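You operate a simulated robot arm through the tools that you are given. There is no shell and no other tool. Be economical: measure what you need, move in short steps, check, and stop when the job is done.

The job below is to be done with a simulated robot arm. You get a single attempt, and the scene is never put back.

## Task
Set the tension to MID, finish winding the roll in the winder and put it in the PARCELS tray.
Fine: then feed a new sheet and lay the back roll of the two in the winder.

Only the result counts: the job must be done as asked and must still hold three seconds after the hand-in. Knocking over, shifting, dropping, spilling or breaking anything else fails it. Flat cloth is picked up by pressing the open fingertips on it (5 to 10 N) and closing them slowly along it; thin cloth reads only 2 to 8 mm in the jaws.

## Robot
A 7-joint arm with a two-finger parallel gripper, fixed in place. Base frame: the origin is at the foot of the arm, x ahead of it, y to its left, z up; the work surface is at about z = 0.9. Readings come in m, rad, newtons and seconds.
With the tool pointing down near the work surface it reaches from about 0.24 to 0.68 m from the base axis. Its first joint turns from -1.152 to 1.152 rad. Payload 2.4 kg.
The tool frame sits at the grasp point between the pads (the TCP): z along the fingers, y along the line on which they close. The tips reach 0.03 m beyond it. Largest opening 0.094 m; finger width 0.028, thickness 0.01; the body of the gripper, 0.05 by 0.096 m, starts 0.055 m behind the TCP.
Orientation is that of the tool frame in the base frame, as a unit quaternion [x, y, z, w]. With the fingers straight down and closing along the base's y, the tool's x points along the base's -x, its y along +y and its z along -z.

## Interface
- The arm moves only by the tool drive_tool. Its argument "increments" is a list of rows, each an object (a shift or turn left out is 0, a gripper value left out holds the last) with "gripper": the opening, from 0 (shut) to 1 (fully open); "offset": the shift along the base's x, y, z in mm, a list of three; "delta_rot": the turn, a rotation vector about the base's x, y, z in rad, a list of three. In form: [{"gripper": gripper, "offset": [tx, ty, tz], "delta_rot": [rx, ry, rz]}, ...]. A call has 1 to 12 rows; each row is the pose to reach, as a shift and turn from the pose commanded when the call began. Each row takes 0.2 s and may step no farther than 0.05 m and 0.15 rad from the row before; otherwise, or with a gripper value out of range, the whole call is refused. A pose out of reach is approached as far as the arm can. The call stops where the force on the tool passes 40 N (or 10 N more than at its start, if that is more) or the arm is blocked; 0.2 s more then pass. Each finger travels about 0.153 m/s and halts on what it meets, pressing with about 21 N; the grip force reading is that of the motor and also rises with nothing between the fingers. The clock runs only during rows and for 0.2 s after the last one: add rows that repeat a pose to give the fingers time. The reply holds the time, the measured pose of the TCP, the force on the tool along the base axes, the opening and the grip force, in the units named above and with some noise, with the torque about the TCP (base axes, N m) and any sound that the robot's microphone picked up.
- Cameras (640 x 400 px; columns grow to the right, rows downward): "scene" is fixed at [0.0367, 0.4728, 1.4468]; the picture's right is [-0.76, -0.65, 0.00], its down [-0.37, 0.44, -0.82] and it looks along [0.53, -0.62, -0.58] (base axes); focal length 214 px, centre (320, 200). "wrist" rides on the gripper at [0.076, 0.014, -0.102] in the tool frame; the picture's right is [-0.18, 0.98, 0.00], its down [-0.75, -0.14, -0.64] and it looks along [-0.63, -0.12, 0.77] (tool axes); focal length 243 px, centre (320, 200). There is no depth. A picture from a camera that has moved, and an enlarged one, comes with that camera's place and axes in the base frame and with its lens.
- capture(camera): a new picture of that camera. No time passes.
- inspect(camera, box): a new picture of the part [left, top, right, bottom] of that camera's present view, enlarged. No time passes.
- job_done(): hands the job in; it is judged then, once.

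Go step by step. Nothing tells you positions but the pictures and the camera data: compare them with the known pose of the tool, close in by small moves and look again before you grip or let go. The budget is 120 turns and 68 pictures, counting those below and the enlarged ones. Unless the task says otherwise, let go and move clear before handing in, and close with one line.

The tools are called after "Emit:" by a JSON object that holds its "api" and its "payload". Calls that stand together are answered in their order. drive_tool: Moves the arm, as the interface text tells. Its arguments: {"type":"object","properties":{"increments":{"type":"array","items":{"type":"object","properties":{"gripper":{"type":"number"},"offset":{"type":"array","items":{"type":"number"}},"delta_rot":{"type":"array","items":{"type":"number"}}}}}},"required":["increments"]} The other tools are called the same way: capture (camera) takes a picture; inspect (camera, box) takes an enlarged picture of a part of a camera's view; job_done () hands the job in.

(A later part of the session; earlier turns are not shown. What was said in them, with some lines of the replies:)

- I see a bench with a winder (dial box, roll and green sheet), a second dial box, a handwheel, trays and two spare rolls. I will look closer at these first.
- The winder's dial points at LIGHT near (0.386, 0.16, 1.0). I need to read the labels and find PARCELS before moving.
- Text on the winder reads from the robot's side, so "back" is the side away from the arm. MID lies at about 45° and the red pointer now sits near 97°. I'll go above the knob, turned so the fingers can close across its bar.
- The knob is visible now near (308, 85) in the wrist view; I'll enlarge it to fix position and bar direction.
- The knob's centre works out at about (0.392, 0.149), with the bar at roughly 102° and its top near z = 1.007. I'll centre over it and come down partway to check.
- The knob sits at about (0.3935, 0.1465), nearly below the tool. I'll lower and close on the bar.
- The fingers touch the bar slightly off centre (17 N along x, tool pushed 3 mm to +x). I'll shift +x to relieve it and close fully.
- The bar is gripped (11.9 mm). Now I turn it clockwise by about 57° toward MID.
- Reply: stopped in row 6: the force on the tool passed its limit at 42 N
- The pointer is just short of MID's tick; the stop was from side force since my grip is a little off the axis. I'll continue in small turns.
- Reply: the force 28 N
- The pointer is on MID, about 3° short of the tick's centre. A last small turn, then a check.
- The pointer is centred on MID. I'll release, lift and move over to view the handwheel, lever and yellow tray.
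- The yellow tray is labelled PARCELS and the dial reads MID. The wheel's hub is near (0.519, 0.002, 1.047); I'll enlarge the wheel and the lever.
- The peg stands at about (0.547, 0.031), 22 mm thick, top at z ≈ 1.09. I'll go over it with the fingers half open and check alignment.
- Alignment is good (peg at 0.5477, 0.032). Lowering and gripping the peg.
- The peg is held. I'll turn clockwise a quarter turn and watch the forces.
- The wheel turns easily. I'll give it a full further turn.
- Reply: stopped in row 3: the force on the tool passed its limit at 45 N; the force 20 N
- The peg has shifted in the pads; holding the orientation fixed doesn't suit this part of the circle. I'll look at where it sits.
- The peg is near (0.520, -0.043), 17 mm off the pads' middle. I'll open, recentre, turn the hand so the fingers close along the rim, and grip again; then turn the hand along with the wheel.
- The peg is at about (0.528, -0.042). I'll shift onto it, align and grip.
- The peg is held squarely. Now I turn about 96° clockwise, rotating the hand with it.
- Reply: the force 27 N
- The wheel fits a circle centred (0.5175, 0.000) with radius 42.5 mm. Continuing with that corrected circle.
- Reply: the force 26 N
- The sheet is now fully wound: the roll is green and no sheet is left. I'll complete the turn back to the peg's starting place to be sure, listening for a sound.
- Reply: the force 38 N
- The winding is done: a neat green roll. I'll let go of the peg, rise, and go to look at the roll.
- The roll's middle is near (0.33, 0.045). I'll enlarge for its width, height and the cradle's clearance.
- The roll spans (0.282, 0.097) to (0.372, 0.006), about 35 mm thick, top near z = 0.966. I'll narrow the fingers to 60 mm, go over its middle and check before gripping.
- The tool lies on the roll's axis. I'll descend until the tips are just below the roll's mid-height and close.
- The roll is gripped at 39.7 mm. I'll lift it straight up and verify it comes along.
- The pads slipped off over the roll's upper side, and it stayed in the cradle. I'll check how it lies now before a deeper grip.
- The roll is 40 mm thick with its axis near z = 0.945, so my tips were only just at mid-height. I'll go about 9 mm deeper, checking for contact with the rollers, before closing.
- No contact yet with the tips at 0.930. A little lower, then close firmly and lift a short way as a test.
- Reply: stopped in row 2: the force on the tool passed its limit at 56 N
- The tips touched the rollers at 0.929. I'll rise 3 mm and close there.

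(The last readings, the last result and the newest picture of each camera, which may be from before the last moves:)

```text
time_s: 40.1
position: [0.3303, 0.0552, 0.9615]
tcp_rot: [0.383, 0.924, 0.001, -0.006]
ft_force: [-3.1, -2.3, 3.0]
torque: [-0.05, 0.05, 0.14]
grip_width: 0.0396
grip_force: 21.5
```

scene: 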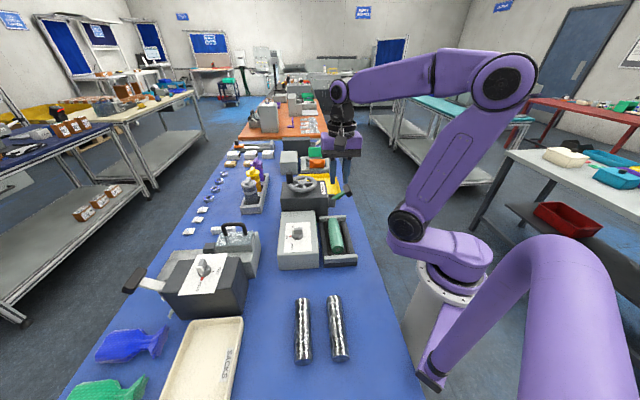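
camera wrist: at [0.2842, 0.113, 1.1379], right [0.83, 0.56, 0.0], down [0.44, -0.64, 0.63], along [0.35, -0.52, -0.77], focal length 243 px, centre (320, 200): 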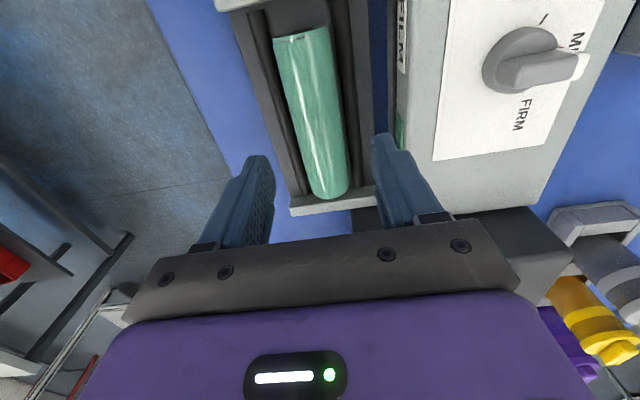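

Gripped at 39.6 mm below mid-height. Lifting slowly as a test.

Emit:
{"api": "drive_tool", "payload": {"increments": [{"offset": [0, 0, 4]}, {"offset": [0, 0, 8]}, {"offset": [0, 0, 14]}, {"offset": [0, 0, 20]}, {"offset": [0, 0, 20]}]}}

Emit:
{"api": "inspect", "payload": {"camera": "scene", "box": [280, 180, 380, 270]}}

```text
time_s: 41.3
position: [0.3305, 0.0548, 0.9803]
tcp_rot: [0.384, 0.923, 0.001, -0.005]
ft_force: [0.1, 0.2, -3.1]
torque: [0.0, 0.02, 0.0]
grip_width: 0.0398
grip_force: 20.6
```

```text
4.44 times, centred on (330, 225) of scene
camera zoom: at [0.0367, 0.4728, 1.4468], right [-0.76, -0.65, 0.0], down [-0.37, 0.44, -0.82], along [0.53, -0.62, -0.58], focal length 953 px, centre (276, 89)
```

zoom: 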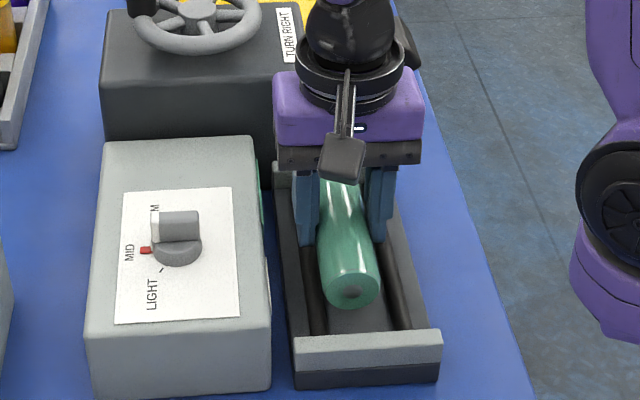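

The roll hangs firmly (3 N). Up and over to the PARCELS tray.

Emit:
{"api": "drive_tool", "payload": {"increments": [{"offset": [0, 0, 35]}, {"offset": [0, 0, 75]}, {"offset": [0, 0, 115]}, {"offset": [0, 0, 155]}, {"offset": [15, -13, 180]}, {"offset": [40, -36, 180]}, {"offset": [65, -58, 180]}, {"offset": [90, -80, 180]}, {"offset": [115, -102, 180]}, {"offset": [140, -124, 180]}, {"offset": [165, -146, 180]}, {"offset": [180, -160, 180]}]}}

Emit:
{"api": "drive_tool", "payload": {"increments": [{"offset": [20, -18, 0]}, {"offset": [40, -36, 0]}, {"offset": [60, -55, 0]}, {"offset": [80, -75, 0]}, {"offset": [84, -75, -20]}, {"offset": [84, -75, -20]}]}}

Emit:
{"api": "capture", "payload": {"camera": "wrist"}}

Emit:
{"api": "inspect", "payload": {"camera": "scene", "box": [260, 120, 400, 210]}}

```text
time_s: 43.9
position: [0.5126, -0.1053, 1.1627]
tcp_rot: [0.384, 0.924, 0.001, -0.006]
ft_force: [0.5, -0.4, -3.0]
torque: [0.01, 0.01, -0.03]
grip_width: 0.0399
grip_force: 20.5
```

```text
time_s: 45.3
position: [0.5959, -0.1774, 1.1406]
tcp_rot: [0.383, 0.924, 0.003, -0.005]
ft_force: [-0.4, -0.6, -3.9]
torque: [0.02, 0.01, -0.01]
grip_width: 0.0395
grip_force: 21.0
```

```text
28 pictures are left
camera wrist: at [0.5513, -0.1156, 1.244], right [0.83, 0.56, 0.0], down [0.44, -0.64, 0.63], along [0.36, -0.52, -0.77], focal length 243 px, centre (320, 200)
```

wrist: 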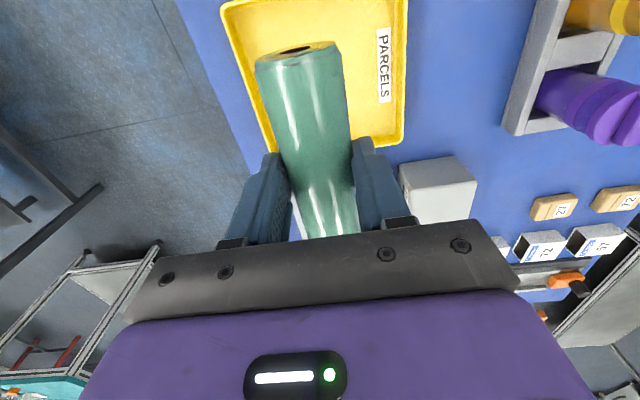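

```text
4.44 times, centred on (330, 165) of scene
camera zoom: at [0.0367, 0.4728, 1.4468], right [-0.76, -0.65, 0.0], down [-0.37, 0.44, -0.82], along [0.53, -0.62, -0.58], focal length 953 px, centre (276, 356)
```

zoom: 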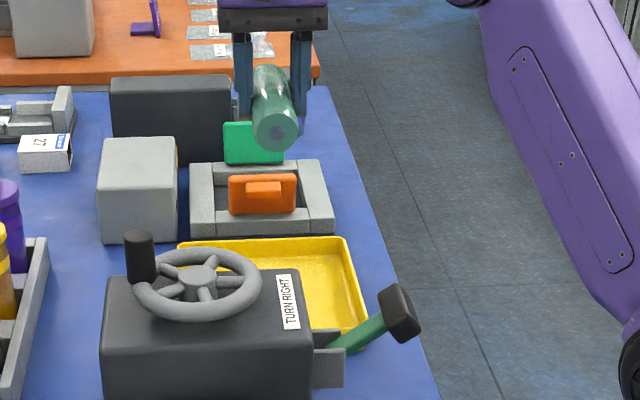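

The roll is over the tray's middle (≈0.601, -0.177). I'll lower it gently to the tray's floor.

Emit:
{"api": "drive_tool", "payload": {"increments": [{"offset": [5, 0, -40]}, {"offset": [5, 0, -80]}, {"offset": [5, 0, -120]}, {"offset": [5, 0, -150]}, {"offset": [5, 0, -170]}, {"offset": [5, 0, -180]}, {"offset": [5, 0, -187]}, {"offset": [5, 0, -187]}]}}

Emit:
{"api": "capture", "payload": {"camera": "wrist"}}

Emit:
{"api": "inspect", "payload": {"camera": "scene", "box": [260, 140, 370, 210]}}

```text
time_s: 47.1
position: [0.5979, -0.1797, 0.9546]
tcp_rot: [0.383, 0.924, 0.003, -0.007]
ft_force: [0.2, -0.2, -3.8]
torque: [0.0, -0.01, 0.03]
grip_width: 0.0398
grip_force: 21.0
```

```text
26 pictures are left
camera wrist: at [0.5549, -0.1175, 1.0584], right [0.83, 0.56, 0.0], down [0.44, -0.64, 0.63], along [0.36, -0.52, -0.77], focal length 243 px, centre (320, 200)
```

wrist: 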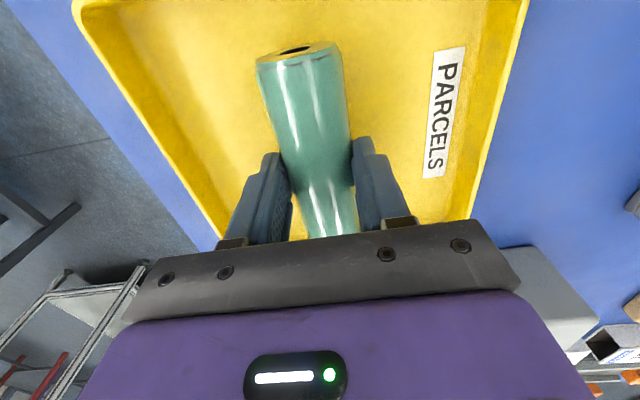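

```text
5.71 times, centred on (315, 175) of scene
camera zoom: at [0.0367, 0.4728, 1.4468], right [-0.76, -0.65, 0.0], down [-0.37, 0.44, -0.82], along [0.53, -0.62, -0.58], focal length 1226 px, centre (349, 343)
```

zoom: 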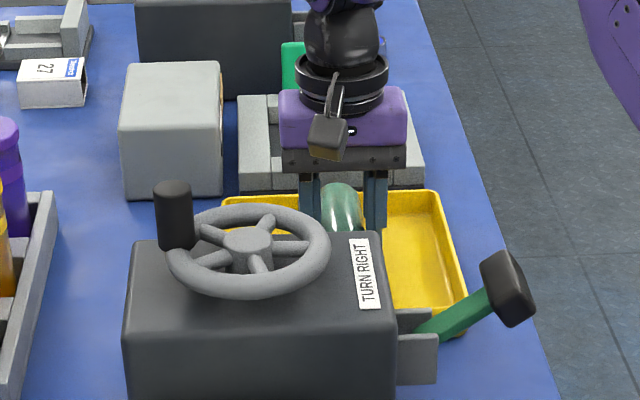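

Well inside the tray. Lowering the last millimetres until contact.

Emit:
{"api": "drive_tool", "payload": {"increments": [{"offset": [0, 0, -3]}, {"offset": [0, 0, -6]}, {"offset": [0, 0, -9]}, {"offset": [0, 0, -9]}]}}

```text
time_s: 48.1
position: [0.5996, -0.1797, 0.9467]
tcp_rot: [0.383, 0.924, 0.002, -0.004]
ft_force: [-5.4, 2.8, 13.8]
torque: [0.08, 0.18, -0.06]
grip_width: 0.0402
grip_force: 21.5
```

The roll rests on the floor. I'll open slowly and rise.

Emit:
{"api": "drive_tool", "payload": {"increments": [{"offset": [0, 0, 1], "gripper": 0.45}, {"offset": [0, 0, 2], "gripper": 0.55}, {"offset": [0, 0, 2], "gripper": 0.65}, {"offset": [0, 0, 2], "gripper": 0.65}, {"offset": [0, 0, 20]}, {"offset": [0, 0, 60]}, {"offset": [0, 0, 105]}, {"offset": [0, 0, 150]}, {"offset": [0, 0, 195]}, {"offset": [0, 0, 200]}]}}

Emit:
{"api": "capture", "payload": {"camera": "wrist"}}

Emit:
{"api": "inspect", "payload": {"camera": "scene", "box": [270, 160, 370, 230]}}

```text
time_s: 50.3
position: [0.599, -0.1774, 1.1476]
tcp_rot: [0.383, 0.924, 0.003, -0.006]
ft_force: [0.1, -0.7, -0.6]
torque: [0.0, 0.01, -0.01]
grip_width: 0.0613
grip_force: 0.1
```

```text
24 pictures are left
camera wrist: at [0.5562, -0.1153, 1.2502], right [0.83, 0.56, 0.0], down [0.44, -0.64, 0.63], along [0.35, -0.52, -0.77], focal length 243 px, centre (320, 200)
```

wrist: 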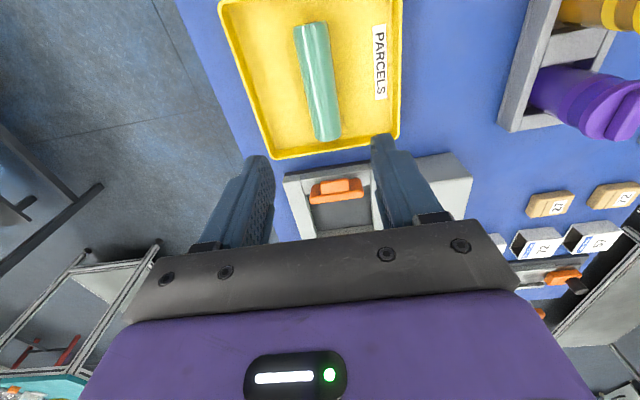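

```text
5.71 times, centred on (320, 195) of scene
camera zoom: at [0.0367, 0.4728, 1.4468], right [-0.76, -0.65, 0.0], down [-0.37, 0.44, -0.82], along [0.53, -0.62, -0.58], focal length 1226 px, centre (320, 229)
```

zoom: 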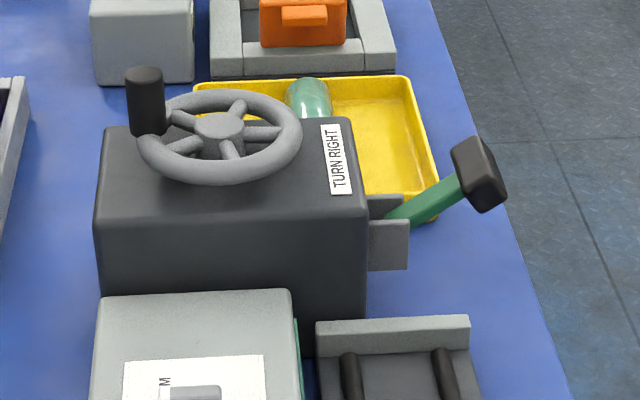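

The finished roll lies in the PARCELS tray. Now I'll view the green lever and its small labels.

Emit:
{"api": "drive_tool", "payload": {"increments": [{"offset": [-35, 20, 5]}, {"offset": [-75, 43, 10]}, {"offset": [-115, 67, 10]}, {"offset": [-155, 91, 10]}, {"offset": [-195, 115, 10]}, {"offset": [-235, 138, 10]}, {"offset": [-249, 147, 5]}, {"offset": [-249, 147, 5]}]}}

Emit:
{"api": "inspect", "payload": {"camera": "wrist", "box": [230, 60, 430, 240]}}

```text
time_s: 52.1
position: [0.3493, -0.032, 1.1537]
tcp_rot: [0.383, 0.924, 0.002, -0.006]
ft_force: [0.3, -0.8, 0.7]
torque: [0.0, -0.02, 0.03]
grip_width: 0.0608
grip_force: 0.1
```

```text
2.22 times, centred on (330, 150) of wrist
camera zoom: at [0.3054, 0.0316, 1.2574], right [0.83, 0.56, 0.0], down [0.44, -0.64, 0.63], along [0.35, -0.52, -0.77], focal length 539 px, centre (298, 311)
```

zoom: 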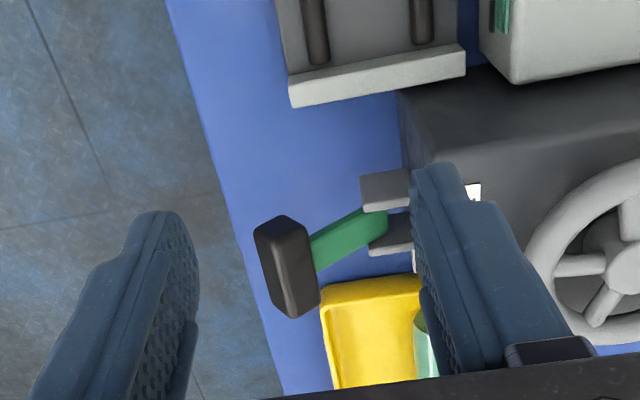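

The handle bar is at about (0.395, -0.112, 1.01). A finger hides the labels; I'll shift sideways to read them.

Emit:
{"api": "drive_tool", "payload": {"increments": [{"offset": [20, 20, 5]}, {"offset": [45, 45, 10]}, {"offset": [45, 45, 10]}]}}

Emit:
{"api": "inspect", "payload": {"camera": "wrist", "box": [210, 80, 410, 240]}}

```text
time_s: 52.9
position: [0.3958, 0.0161, 1.1635]
tcp_rot: [0.384, 0.923, 0.001, -0.005]
ft_force: [0.6, -0.1, 0.2]
torque: [0.03, 0.03, 0.0]
grip_width: 0.0611
grip_force: 0.1
```

```text
2.50 times, centred on (310, 160) of wrist
camera zoom: at [0.3513, 0.0782, 1.2663], right [0.83, 0.56, 0.0], down [0.44, -0.64, 0.63], along [0.35, -0.52, -0.77], focal length 606 px, centre (345, 300)
```

zoom: 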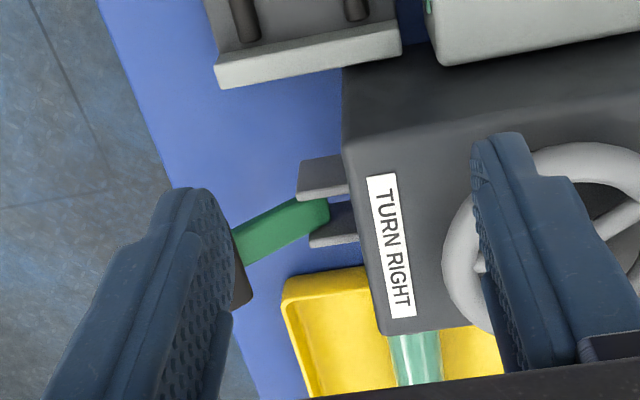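

The labels are on the box's front face. I'll swing the hand a quarter turn so the camera looks from the robot's side.

Emit:
{"api": "drive_tool", "payload": {"increments": [{"offset": [0, -12, 10], "delta_rot": [0, 0, 0.131]}, {"offset": [0, -24, 10], "delta_rot": [0, 0, 0.262]}, {"offset": [0, -36, 10], "delta_rot": [0, 0, 0.393]}, {"offset": [0, -48, 10], "delta_rot": [0, 0, 0.524]}, {"offset": [0, -60, 10], "delta_rot": [0, 0, 0.654]}, {"offset": [0, -72, 10], "delta_rot": [0, 0, 0.785]}, {"offset": [0, -84, 0], "delta_rot": [0, 0, 0.916]}, {"offset": [0, -96, -10], "delta_rot": [0, 0, 1.047]}, {"offset": [0, -108, -20], "delta_rot": [0, 0, 1.178]}, {"offset": [0, -120, -35], "delta_rot": [0, 0, 1.309]}, {"offset": [0, -132, -45], "delta_rot": [0, 0, 1.44]}, {"offset": [0, -139, -50], "delta_rot": [0, 0, 1.57]}]}}

Emit:
{"api": "inspect", "payload": {"camera": "wrist", "box": [220, 60, 420, 230]}}

```text
time_s: 55.5
position: [0.3962, -0.1241, 1.111]
tcp_rot: [-0.383, 0.924, -0.003, -0.005]
ft_force: [1.0, 0.7, -0.3]
torque: [0.02, 0.02, 0.04]
grip_width: 0.0612
grip_force: 0.1
```

```text
2.35 times, centred on (320, 145) of wrist
camera zoom: at [0.3305, -0.1687, 1.2136], right [-0.57, 0.83, 0.0], down [0.64, 0.44, 0.63], along [0.52, 0.36, -0.77], focal length 571 px, centre (320, 329)
```

zoom: 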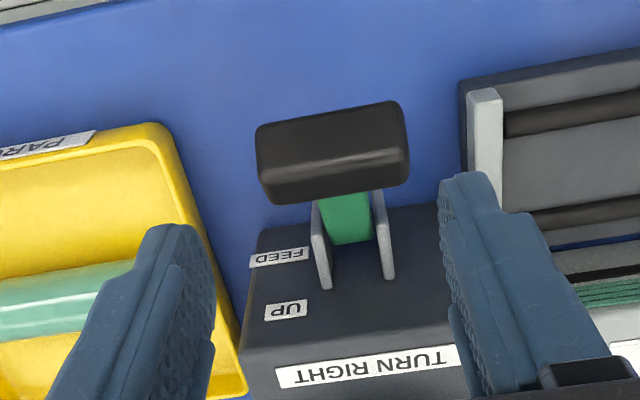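

The front face reads "UP" at the top and "FEED" below it, so the lever is now UP and must be pushed down to FEED. I'll shut the fingers and press the handle down from above at about (0.391, -0.118).

Emit:
{"api": "drive_tool", "payload": {"increments": [{"offset": [-5, 6, 0], "gripper": 0}, {"offset": [-5, 6, -15]}, {"offset": [-5, 6, -30]}, {"offset": [-5, 6, -42]}, {"offset": [-5, 6, -47]}, {"offset": [-5, 6, -52]}, {"offset": [-5, 6, -57]}, {"offset": [-5, 6, -62]}, {"offset": [-5, 6, -67]}, {"offset": [-5, 6, -72]}]}}

Emit:
{"api": "inspect", "payload": {"camera": "scene", "box": [280, 160, 400, 270]}}

```text
time_s: 57.7
position: [0.3881, -0.1212, 1.0398]
tcp_rot: [-0.382, 0.924, -0.002, -0.005]
ft_force: [-1.2, -2.5, 2.0]
torque: [-0.02, 0.06, 0.03]
grip_width: 0.0
grip_force: 20.9
```

```text
3.64 times, centred on (340, 215) of scene
camera zoom: at [0.0366, 0.4728, 1.4468], right [-0.76, -0.65, 0.0], down [-0.37, 0.44, -0.82], along [0.53, -0.62, -0.58], focal length 780 px, centre (247, 146)
```

zoom: 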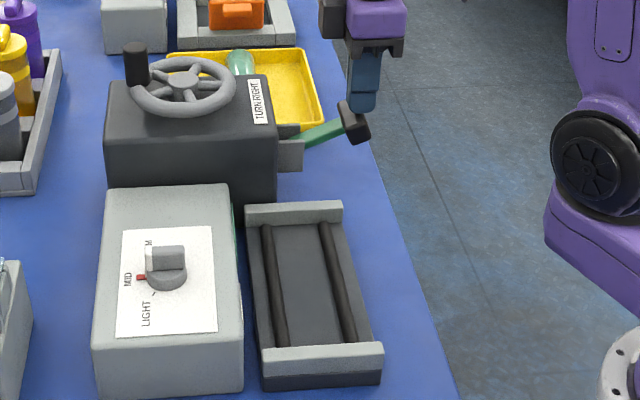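

The handle has started to go down (about 15 mm) with little resistance. I'll keep pressing.

Emit:
{"api": "drive_tool", "payload": {"increments": [{"offset": [0, 0, -6]}, {"offset": [0, 0, -12]}, {"offset": [0, 0, -18]}, {"offset": [0, 0, -24]}, {"offset": [0, 0, -30]}, {"offset": [0, 0, -36]}, {"offset": [0, 0, -36]}]}}

Emit:
{"api": "inspect", "payload": {"camera": "scene", "box": [280, 160, 400, 270]}}

```text
time_s: 59.3
position: [0.3905, -0.1212, 1.0003]
tcp_rot: [-0.381, 0.925, -0.002, -0.005]
ft_force: [-1.1, -0.4, 1.2]
torque: [-0.06, 0.02, -0.01]
grip_width: 0.0003
grip_force: 20.7
```

```text
3.64 times, centred on (340, 215) of scene
camera zoom: at [0.0366, 0.4728, 1.4468], right [-0.76, -0.65, 0.0], down [-0.37, 0.44, -0.82], along [0.53, -0.62, -0.58], focal length 780 px, centre (247, 146)
```

zoom: 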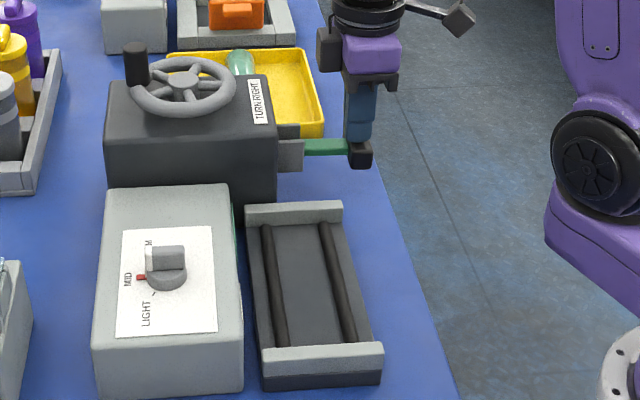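

The lever is about level and no sheet yet. Pressing on.

Emit:
{"api": "drive_tool", "payload": {"increments": [{"offset": [0, 0, -6]}, {"offset": [0, 0, -12]}, {"offset": [0.5, 0.5, -18]}, {"offset": [1, 1, -24]}, {"offset": [1.5, 1.5, -30]}, {"offset": [1.5, 1.5, -30]}]}}

Emit:
{"api": "inspect", "payload": {"camera": "scene", "box": [280, 160, 400, 270]}}

```text
time_s: 60.4
position: [0.3901, -0.1193, 0.9802]
tcp_rot: [-0.381, 0.925, -0.004, -0.004]
ft_force: [-7.7, 1.3, 22.2]
torque: [0.16, 0.14, 0.09]
grip_width: 0.0001
grip_force: 21.1
stopped in row 5: the force on the tool passed its limit at 56 N (the readings are from after the stop); the commanded pose is now the measured one
```

```text
3.64 times, centred on (340, 215) of scene
camera zoom: at [0.0361, 0.4729, 1.4468], right [-0.76, -0.65, 0.0], down [-0.37, 0.44, -0.82], along [0.53, -0.62, -0.58], focal length 780 px, centre (247, 146)
```

zoom: 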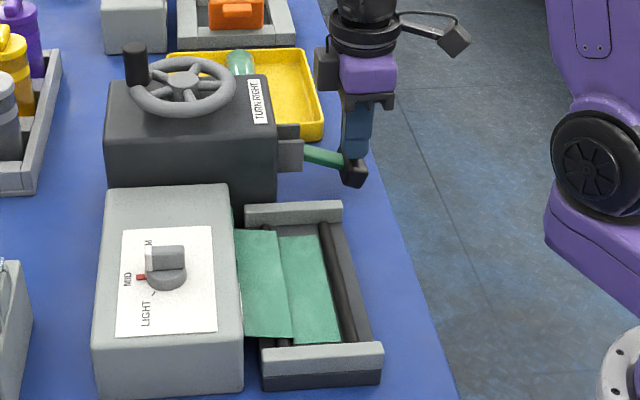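

A new green sheet has been fed across the cradle. I'll release the lever, rise, and swing over to the two spare rolls.

Emit:
{"api": "drive_tool", "payload": {"increments": [{"offset": [0, 0, 15]}, {"offset": [0, 0, 60]}, {"offset": [0, 0, 105]}, {"offset": [0, 0, 150]}, {"offset": [0, 0, 190]}, {"offset": [0, 30, 200], "delta_rot": [0, 0, -0.14]}, {"offset": [0, 60, 200], "delta_rot": [0, 0, -0.28]}, {"offset": [-5, 90, 200], "delta_rot": [0, 0, -0.42]}, {"offset": [-10, 120, 200], "delta_rot": [0, 0, -0.56]}, {"offset": [-20, 150, 200], "delta_rot": [0, 0, -0.7]}, {"offset": [-30, 180, 200], "delta_rot": [0, 0, -0.84]}, {"offset": [-40, 210, 200], "delta_rot": [0, 0, -0.98]}]}}

Emit:
{"api": "drive_tool", "payload": {"increments": [{"offset": [-15, 30, 0], "delta_rot": [0, 0, -0.14], "gripper": 0.65}, {"offset": [-30, 60, 0], "delta_rot": [0, 0, -0.28]}, {"offset": [-45, 90, 0], "delta_rot": [0, 0, -0.42]}, {"offset": [-60, 120, 0], "delta_rot": [0, 0, -0.56]}, {"offset": [-80, 150, -10], "delta_rot": [0, 0, -0.595]}, {"offset": [-100, 180, -30], "delta_rot": [0, 0, -0.595]}, {"offset": [-115, 205, -50], "delta_rot": [0, 0, -0.595]}, {"offset": [-115, 205, -50], "delta_rot": [0, 0, -0.595]}]}}

Emit:
{"api": "capture", "payload": {"camera": "wrist"}}

Emit:
{"api": "capture", "payload": {"camera": "scene"}}

```text
time_s: 63.0
position: [0.3493, 0.0897, 1.1778]
tcp_rot: [0.101, 0.995, -0.001, -0.006]
ft_force: [-0.3, 0.2, -1.3]
torque: [-0.01, 0.0, -0.02]
grip_width: 0.0002
grip_force: 21.3
```

```text
time_s: 64.8
position: [0.2337, 0.2947, 1.1289]
tcp_rot: [0.386, 0.922, 0.0, -0.005]
ft_force: [0.3, 0.4, 0.1]
torque: [-0.02, -0.04, 0.04]
grip_width: 0.0612
grip_force: 0.1
```

```text
16 pictures are left
camera wrist: at [0.1912, 0.3574, 1.232], right [0.83, 0.56, 0.0], down [0.43, -0.64, 0.63], along [0.35, -0.53, -0.77], focal length 243 px, centre (320, 200)
```

wrist: 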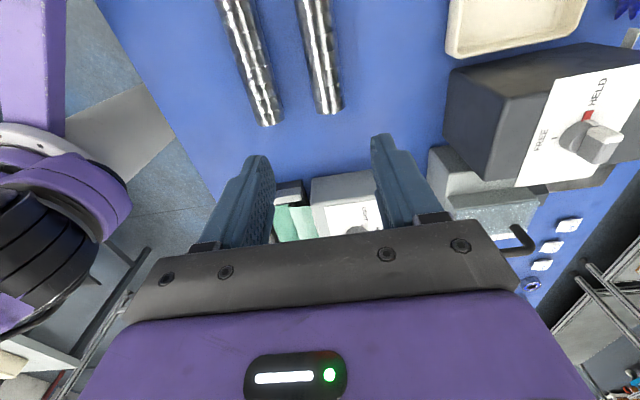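

```text
15 pictures are left
```

scene: 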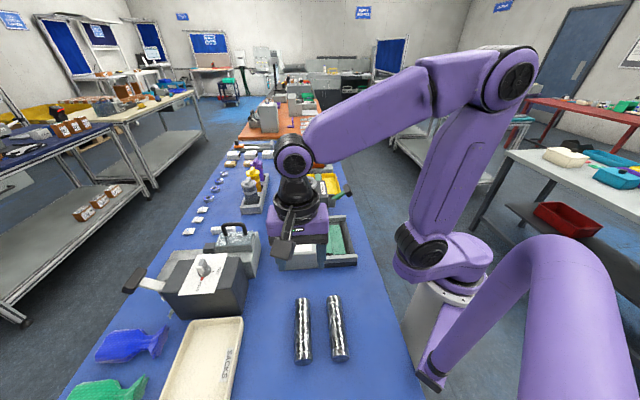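

The rolls lie parallel; the right one in the wrist view is the back one, centred about (0.213, 0.320). I'll go over it and check.

Emit:
{"api": "drive_tool", "payload": {"increments": [{"offset": [-10, 12, -30]}, {"offset": [-21, 26, -60]}, {"offset": [-21, 26, -100]}, {"offset": [-21, 26, -100]}]}}

Emit:
{"api": "capture", "payload": {"camera": "wrist"}}

Emit:
{"api": "inspect", "payload": {"camera": "scene", "box": [250, 260, 390, 380]}}

```text
time_s: 65.8
position: [0.2143, 0.3205, 1.0272]
tcp_rot: [0.386, 0.922, 0.0, -0.005]
ft_force: [0.6, 0.2, 0.1]
torque: [0.0, -0.01, 0.01]
grip_width: 0.0608
grip_force: 0.0
```

```text
14 pictures are left
camera wrist: at [0.1713, 0.3833, 1.1303], right [0.83, 0.56, 0.0], down [0.43, -0.64, 0.63], along [0.35, -0.53, -0.77], focal length 243 px, centre (320, 200)
```

wrist: 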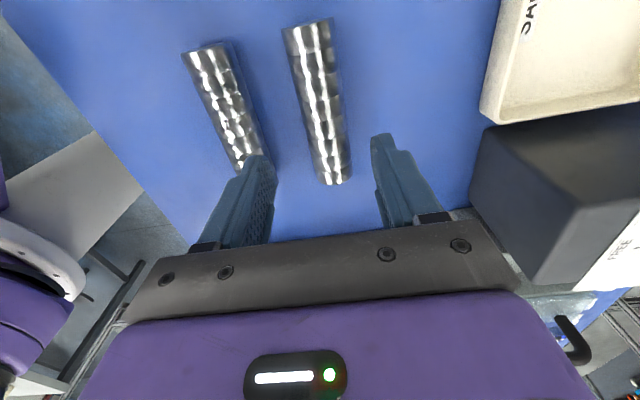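

```text
3.33 times, centred on (320, 320) of scene
camera zoom: at [0.0367, 0.4728, 1.4468], right [-0.76, -0.65, 0.0], down [-0.37, 0.44, -0.82], along [0.53, -0.62, -0.58], focal length 715 px, centre (320, -200)
```

zoom: 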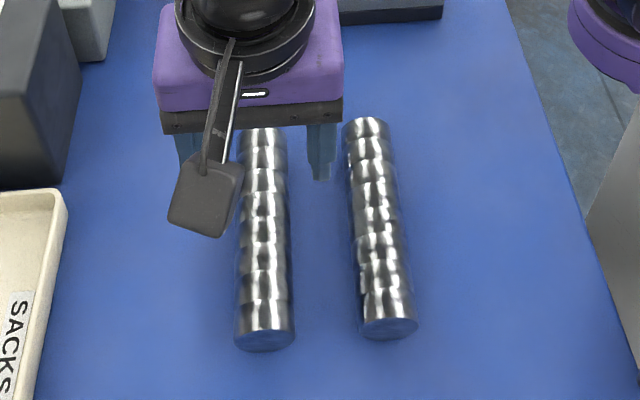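

The back roll is 32 mm thick and centred at (0.216, 0.322). I'll lower so the tips are just above the bench, and close.

Emit:
{"api": "drive_tool", "payload": {"increments": [{"offset": [1.5, 1.5, -30]}, {"offset": [1.5, 1.5, -60]}, {"offset": [1.5, 1.5, -80]}, {"offset": [1.5, 1.5, -89]}, {"offset": [1.5, 1.5, -89], "gripper": 0.5}, {"offset": [1.5, 1.5, -89], "gripper": 0.4}, {"offset": [1.5, 1.5, -89], "gripper": 0.3}, {"offset": [1.5, 1.5, -89], "gripper": 0.2}, {"offset": [1.5, 1.5, -89], "gripper": 0.1}, {"offset": [1.5, 1.5, -89], "gripper": 0.1}]}}

```text
time_s: 68.0
position: [0.2167, 0.3219, 0.9408]
tcp_rot: [0.386, 0.922, 0.001, -0.006]
ft_force: [-0.1, 0.1, 0.0]
torque: [-0.03, 0.0, 0.0]
grip_width: 0.0398
grip_force: 20.8
```

The roll is gripped (39.8 mm), tips well below its middle. Lift.

Emit:
{"api": "drive_tool", "payload": {"increments": [{"offset": [0, 0, 6]}, {"offset": [0, 0, 14]}, {"offset": [0, 0, 40]}, {"offset": [0, 0, 80]}, {"offset": [0, 0, 120]}, {"offset": [0, 0, 160]}, {"offset": [0, 0, 190]}, {"offset": [0, 0, 190]}]}}

Emit:
{"api": "capture", "payload": {"camera": "scene"}}

```text
time_s: 69.8
position: [0.2171, 0.3221, 1.134]
tcp_rot: [0.386, 0.922, 0.001, -0.006]
ft_force: [-0.5, 0.6, -3.9]
torque: [0.01, 0.01, 0.02]
grip_width: 0.0397
grip_force: 20.9
```

```text
12 pictures are left
```

scene: 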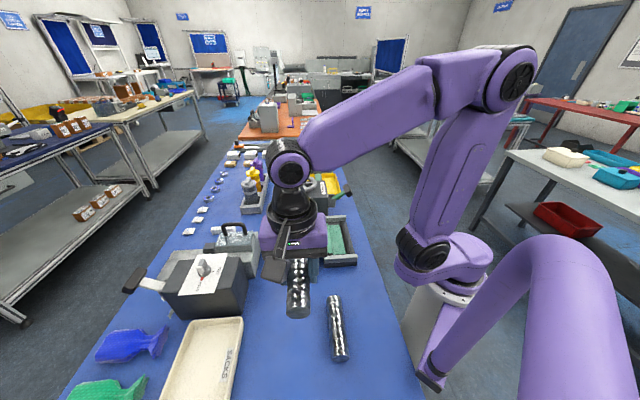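

The roll is held. I'll carry it over the cradle and stop above for a check.

Emit:
{"api": "drive_tool", "payload": {"increments": [{"offset": [16, -38, 0]}, {"offset": [32, -76, 0]}, {"offset": [48, -114, 0]}, {"offset": [64, -152, 0]}, {"offset": [80, -190, 0]}, {"offset": [96, -228, 0]}, {"offset": [112, -267, 0]}, {"offset": [112, -267, -30]}, {"offset": [112, -267, -60]}, {"offset": [112, -267, -90]}, {"offset": [112, -267, -90]}]}}

Emit:
{"api": "capture", "payload": {"camera": "wrist"}}

Emit:
{"api": "inspect", "payload": {"camera": "scene", "box": [280, 180, 380, 270]}}

```text
time_s: 72.2
position: [0.3277, 0.0542, 1.0396]
tcp_rot: [0.386, 0.923, 0.0, -0.005]
ft_force: [0.0, 0.3, -3.5]
torque: [-0.02, 0.0, -0.03]
grip_width: 0.0399
grip_force: 20.8
```

```text
11 pictures are left
camera wrist: at [0.2845, 0.1167, 1.1431], right [0.83, 0.56, 0.0], down [0.43, -0.64, 0.63], along [0.35, -0.53, -0.77], focal length 243 px, centre (320, 200)
```

wrist: 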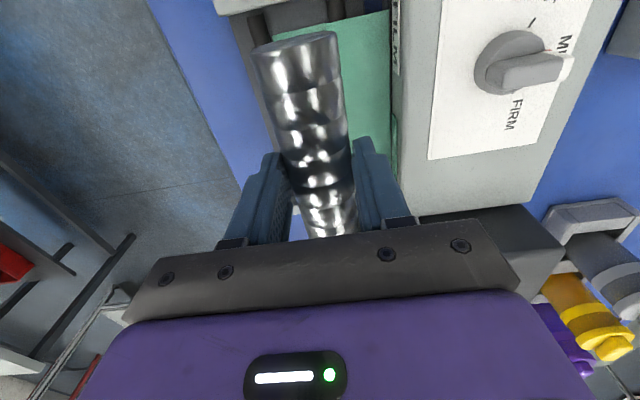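

```text
4.44 times, centred on (330, 225) of scene
camera zoom: at [0.0367, 0.4728, 1.4468], right [-0.76, -0.65, 0.0], down [-0.37, 0.44, -0.82], along [0.53, -0.62, -0.58], focal length 953 px, centre (276, 89)
```

zoom: 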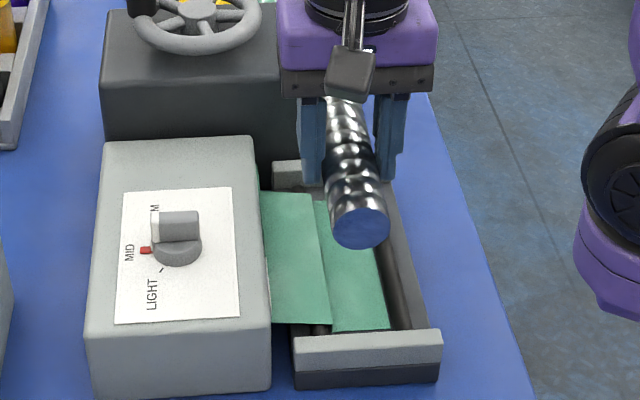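

The sheet lies across the cradle and the roll is nearly aligned; the cradle's mid-line is about 3 mm toward the robot. I'll correct and lower gently to contact.

Emit:
{"api": "drive_tool", "payload": {"increments": [{"offset": [-1.5, -3.5, -20]}, {"offset": [-1.5, -3.5, -40]}, {"offset": [-1.5, -3.5, -55]}, {"offset": [-1.5, -3.5, -65]}, {"offset": [-1.5, -3.5, -69]}, {"offset": [-1.5, -3.5, -69]}]}}

Emit:
{"api": "inspect", "payload": {"camera": "scene", "box": [280, 180, 380, 270]}}

```text
time_s: 73.6
position: [0.3251, 0.0527, 0.9725]
tcp_rot: [0.385, 0.923, 0.0, -0.006]
ft_force: [0.1, -1.2, -3.6]
torque: [0.0, 0.0, 0.0]
grip_width: 0.0398
grip_force: 20.7
```

```text
4.44 times, centred on (330, 225) of scene
camera zoom: at [0.0367, 0.4728, 1.4468], right [-0.76, -0.65, 0.0], down [-0.37, 0.44, -0.82], along [0.53, -0.62, -0.58], focal length 953 px, centre (276, 89)
```

zoom: 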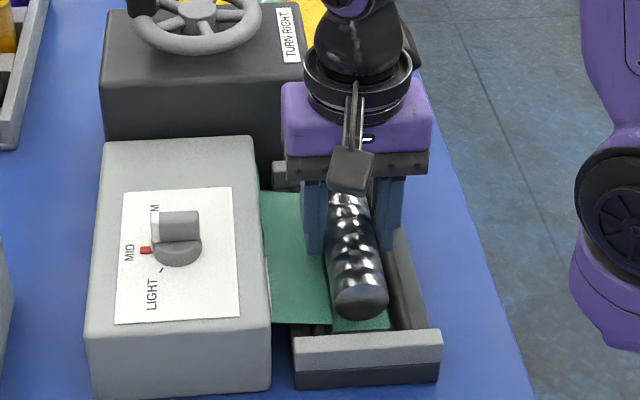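

Still hanging by a few millimetres. Continuing down.

Emit:
{"api": "drive_tool", "payload": {"increments": [{"offset": [0, 0, -3]}, {"offset": [0, 0, -6]}, {"offset": [0, 0, -8]}, {"offset": [0, 0, -8]}]}}

```text
time_s: 74.6
position: [0.3271, 0.0511, 0.9636]
tcp_rot: [0.386, 0.922, 0.0, -0.006]
ft_force: [-0.4, -0.4, -3.6]
torque: [0.01, 0.0, 0.0]
grip_width: 0.0397
grip_force: 21.1
```

Still no contact; a few millimetres more, in small steps.

Emit:
{"api": "drive_tool", "payload": {"increments": [{"offset": [0, 0, -1.5]}, {"offset": [0, 0, -3]}, {"offset": [0, 0, -3]}]}}

```text
time_s: 75.4
position: [0.3277, 0.0524, 0.9594]
tcp_rot: [0.386, 0.923, 0.001, -0.005]
ft_force: [-1.6, -1.5, 14.1]
torque: [0.22, 0.25, 0.05]
grip_width: 0.0395
grip_force: 21.2
```

Contact. I'll ease up a millimetre, open slowly and rise.

Emit:
{"api": "drive_tool", "payload": {"increments": [{"offset": [0, 0, 1]}, {"offset": [0, 0, 1.5], "gripper": 0.44}, {"offset": [0, 0, 2], "gripper": 0.5}, {"offset": [0, 0, 2.5], "gripper": 0.6}, {"offset": [0, 0, 2.5], "gripper": 0.6}, {"offset": [0, 0, 15]}, {"offset": [0, 0, 50]}, {"offset": [0, 0, 95]}, {"offset": [0, 0, 140]}, {"offset": [0, 0, 180]}, {"offset": [0, 0, 180]}]}}

Emit:
{"api": "capture", "payload": {"camera": "wrist"}}

Emit:
{"api": "inspect", "payload": {"camera": "scene", "box": [280, 180, 380, 270]}}

```text
time_s: 77.8
position: [0.3294, 0.051, 1.1411]
tcp_rot: [0.386, 0.923, 0.001, -0.005]
ft_force: [-0.6, 0.4, 0.1]
torque: [0.02, -0.02, 0.0]
grip_width: 0.0565
grip_force: 0.1
```

```text
8 pictures are left
camera wrist: at [0.2858, 0.1147, 1.2442], right [0.83, 0.56, 0.0], down [0.43, -0.64, 0.63], along [0.35, -0.53, -0.77], focal length 243 px, centre (320, 200)
```

wrist: 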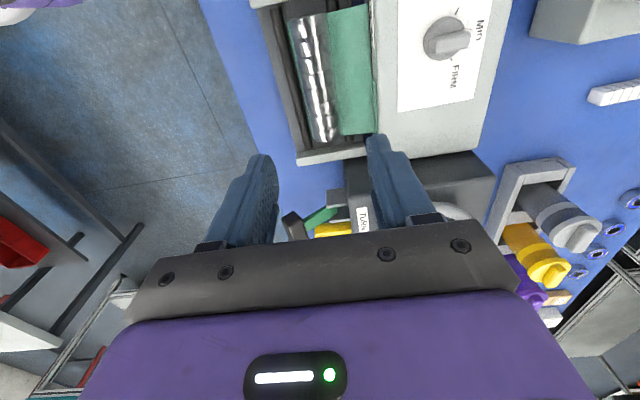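

```text
4.44 times, centred on (330, 225) of scene
camera zoom: at [0.0367, 0.4728, 1.4468], right [-0.76, -0.65, 0.0], down [-0.37, 0.44, -0.82], along [0.53, -0.62, -0.58], focal length 953 px, centre (276, 89)
```

zoom: 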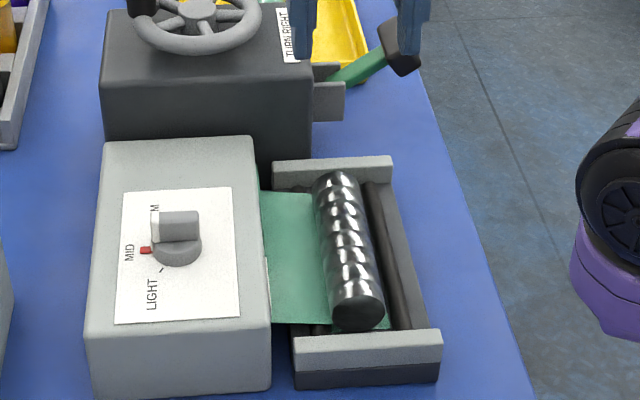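

The roll lies on the new sheet between the rollers just as the first one did, the lever is back UP, and the dial reads MID. One last look at the whole bench.

Emit:
{"api": "capture", "payload": {"camera": "scene"}}

```text
6 pictures are left
```

scene: 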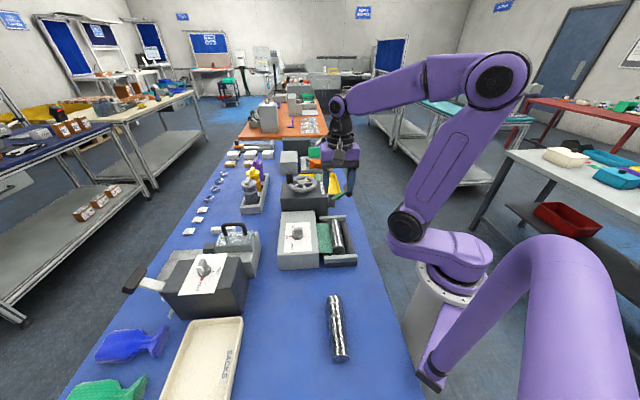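

The bench is in order, the front roll hasn't moved, and the hand is clear. Handing in.

Emit:
{"api": "job_done", "payload": {}}

```text
The job is handed in.
```

The job is handed in: the tension is at MID, the finished roll is in the PARCELS tray, a new sheet is fed, and the back roll lies on it in the winder.
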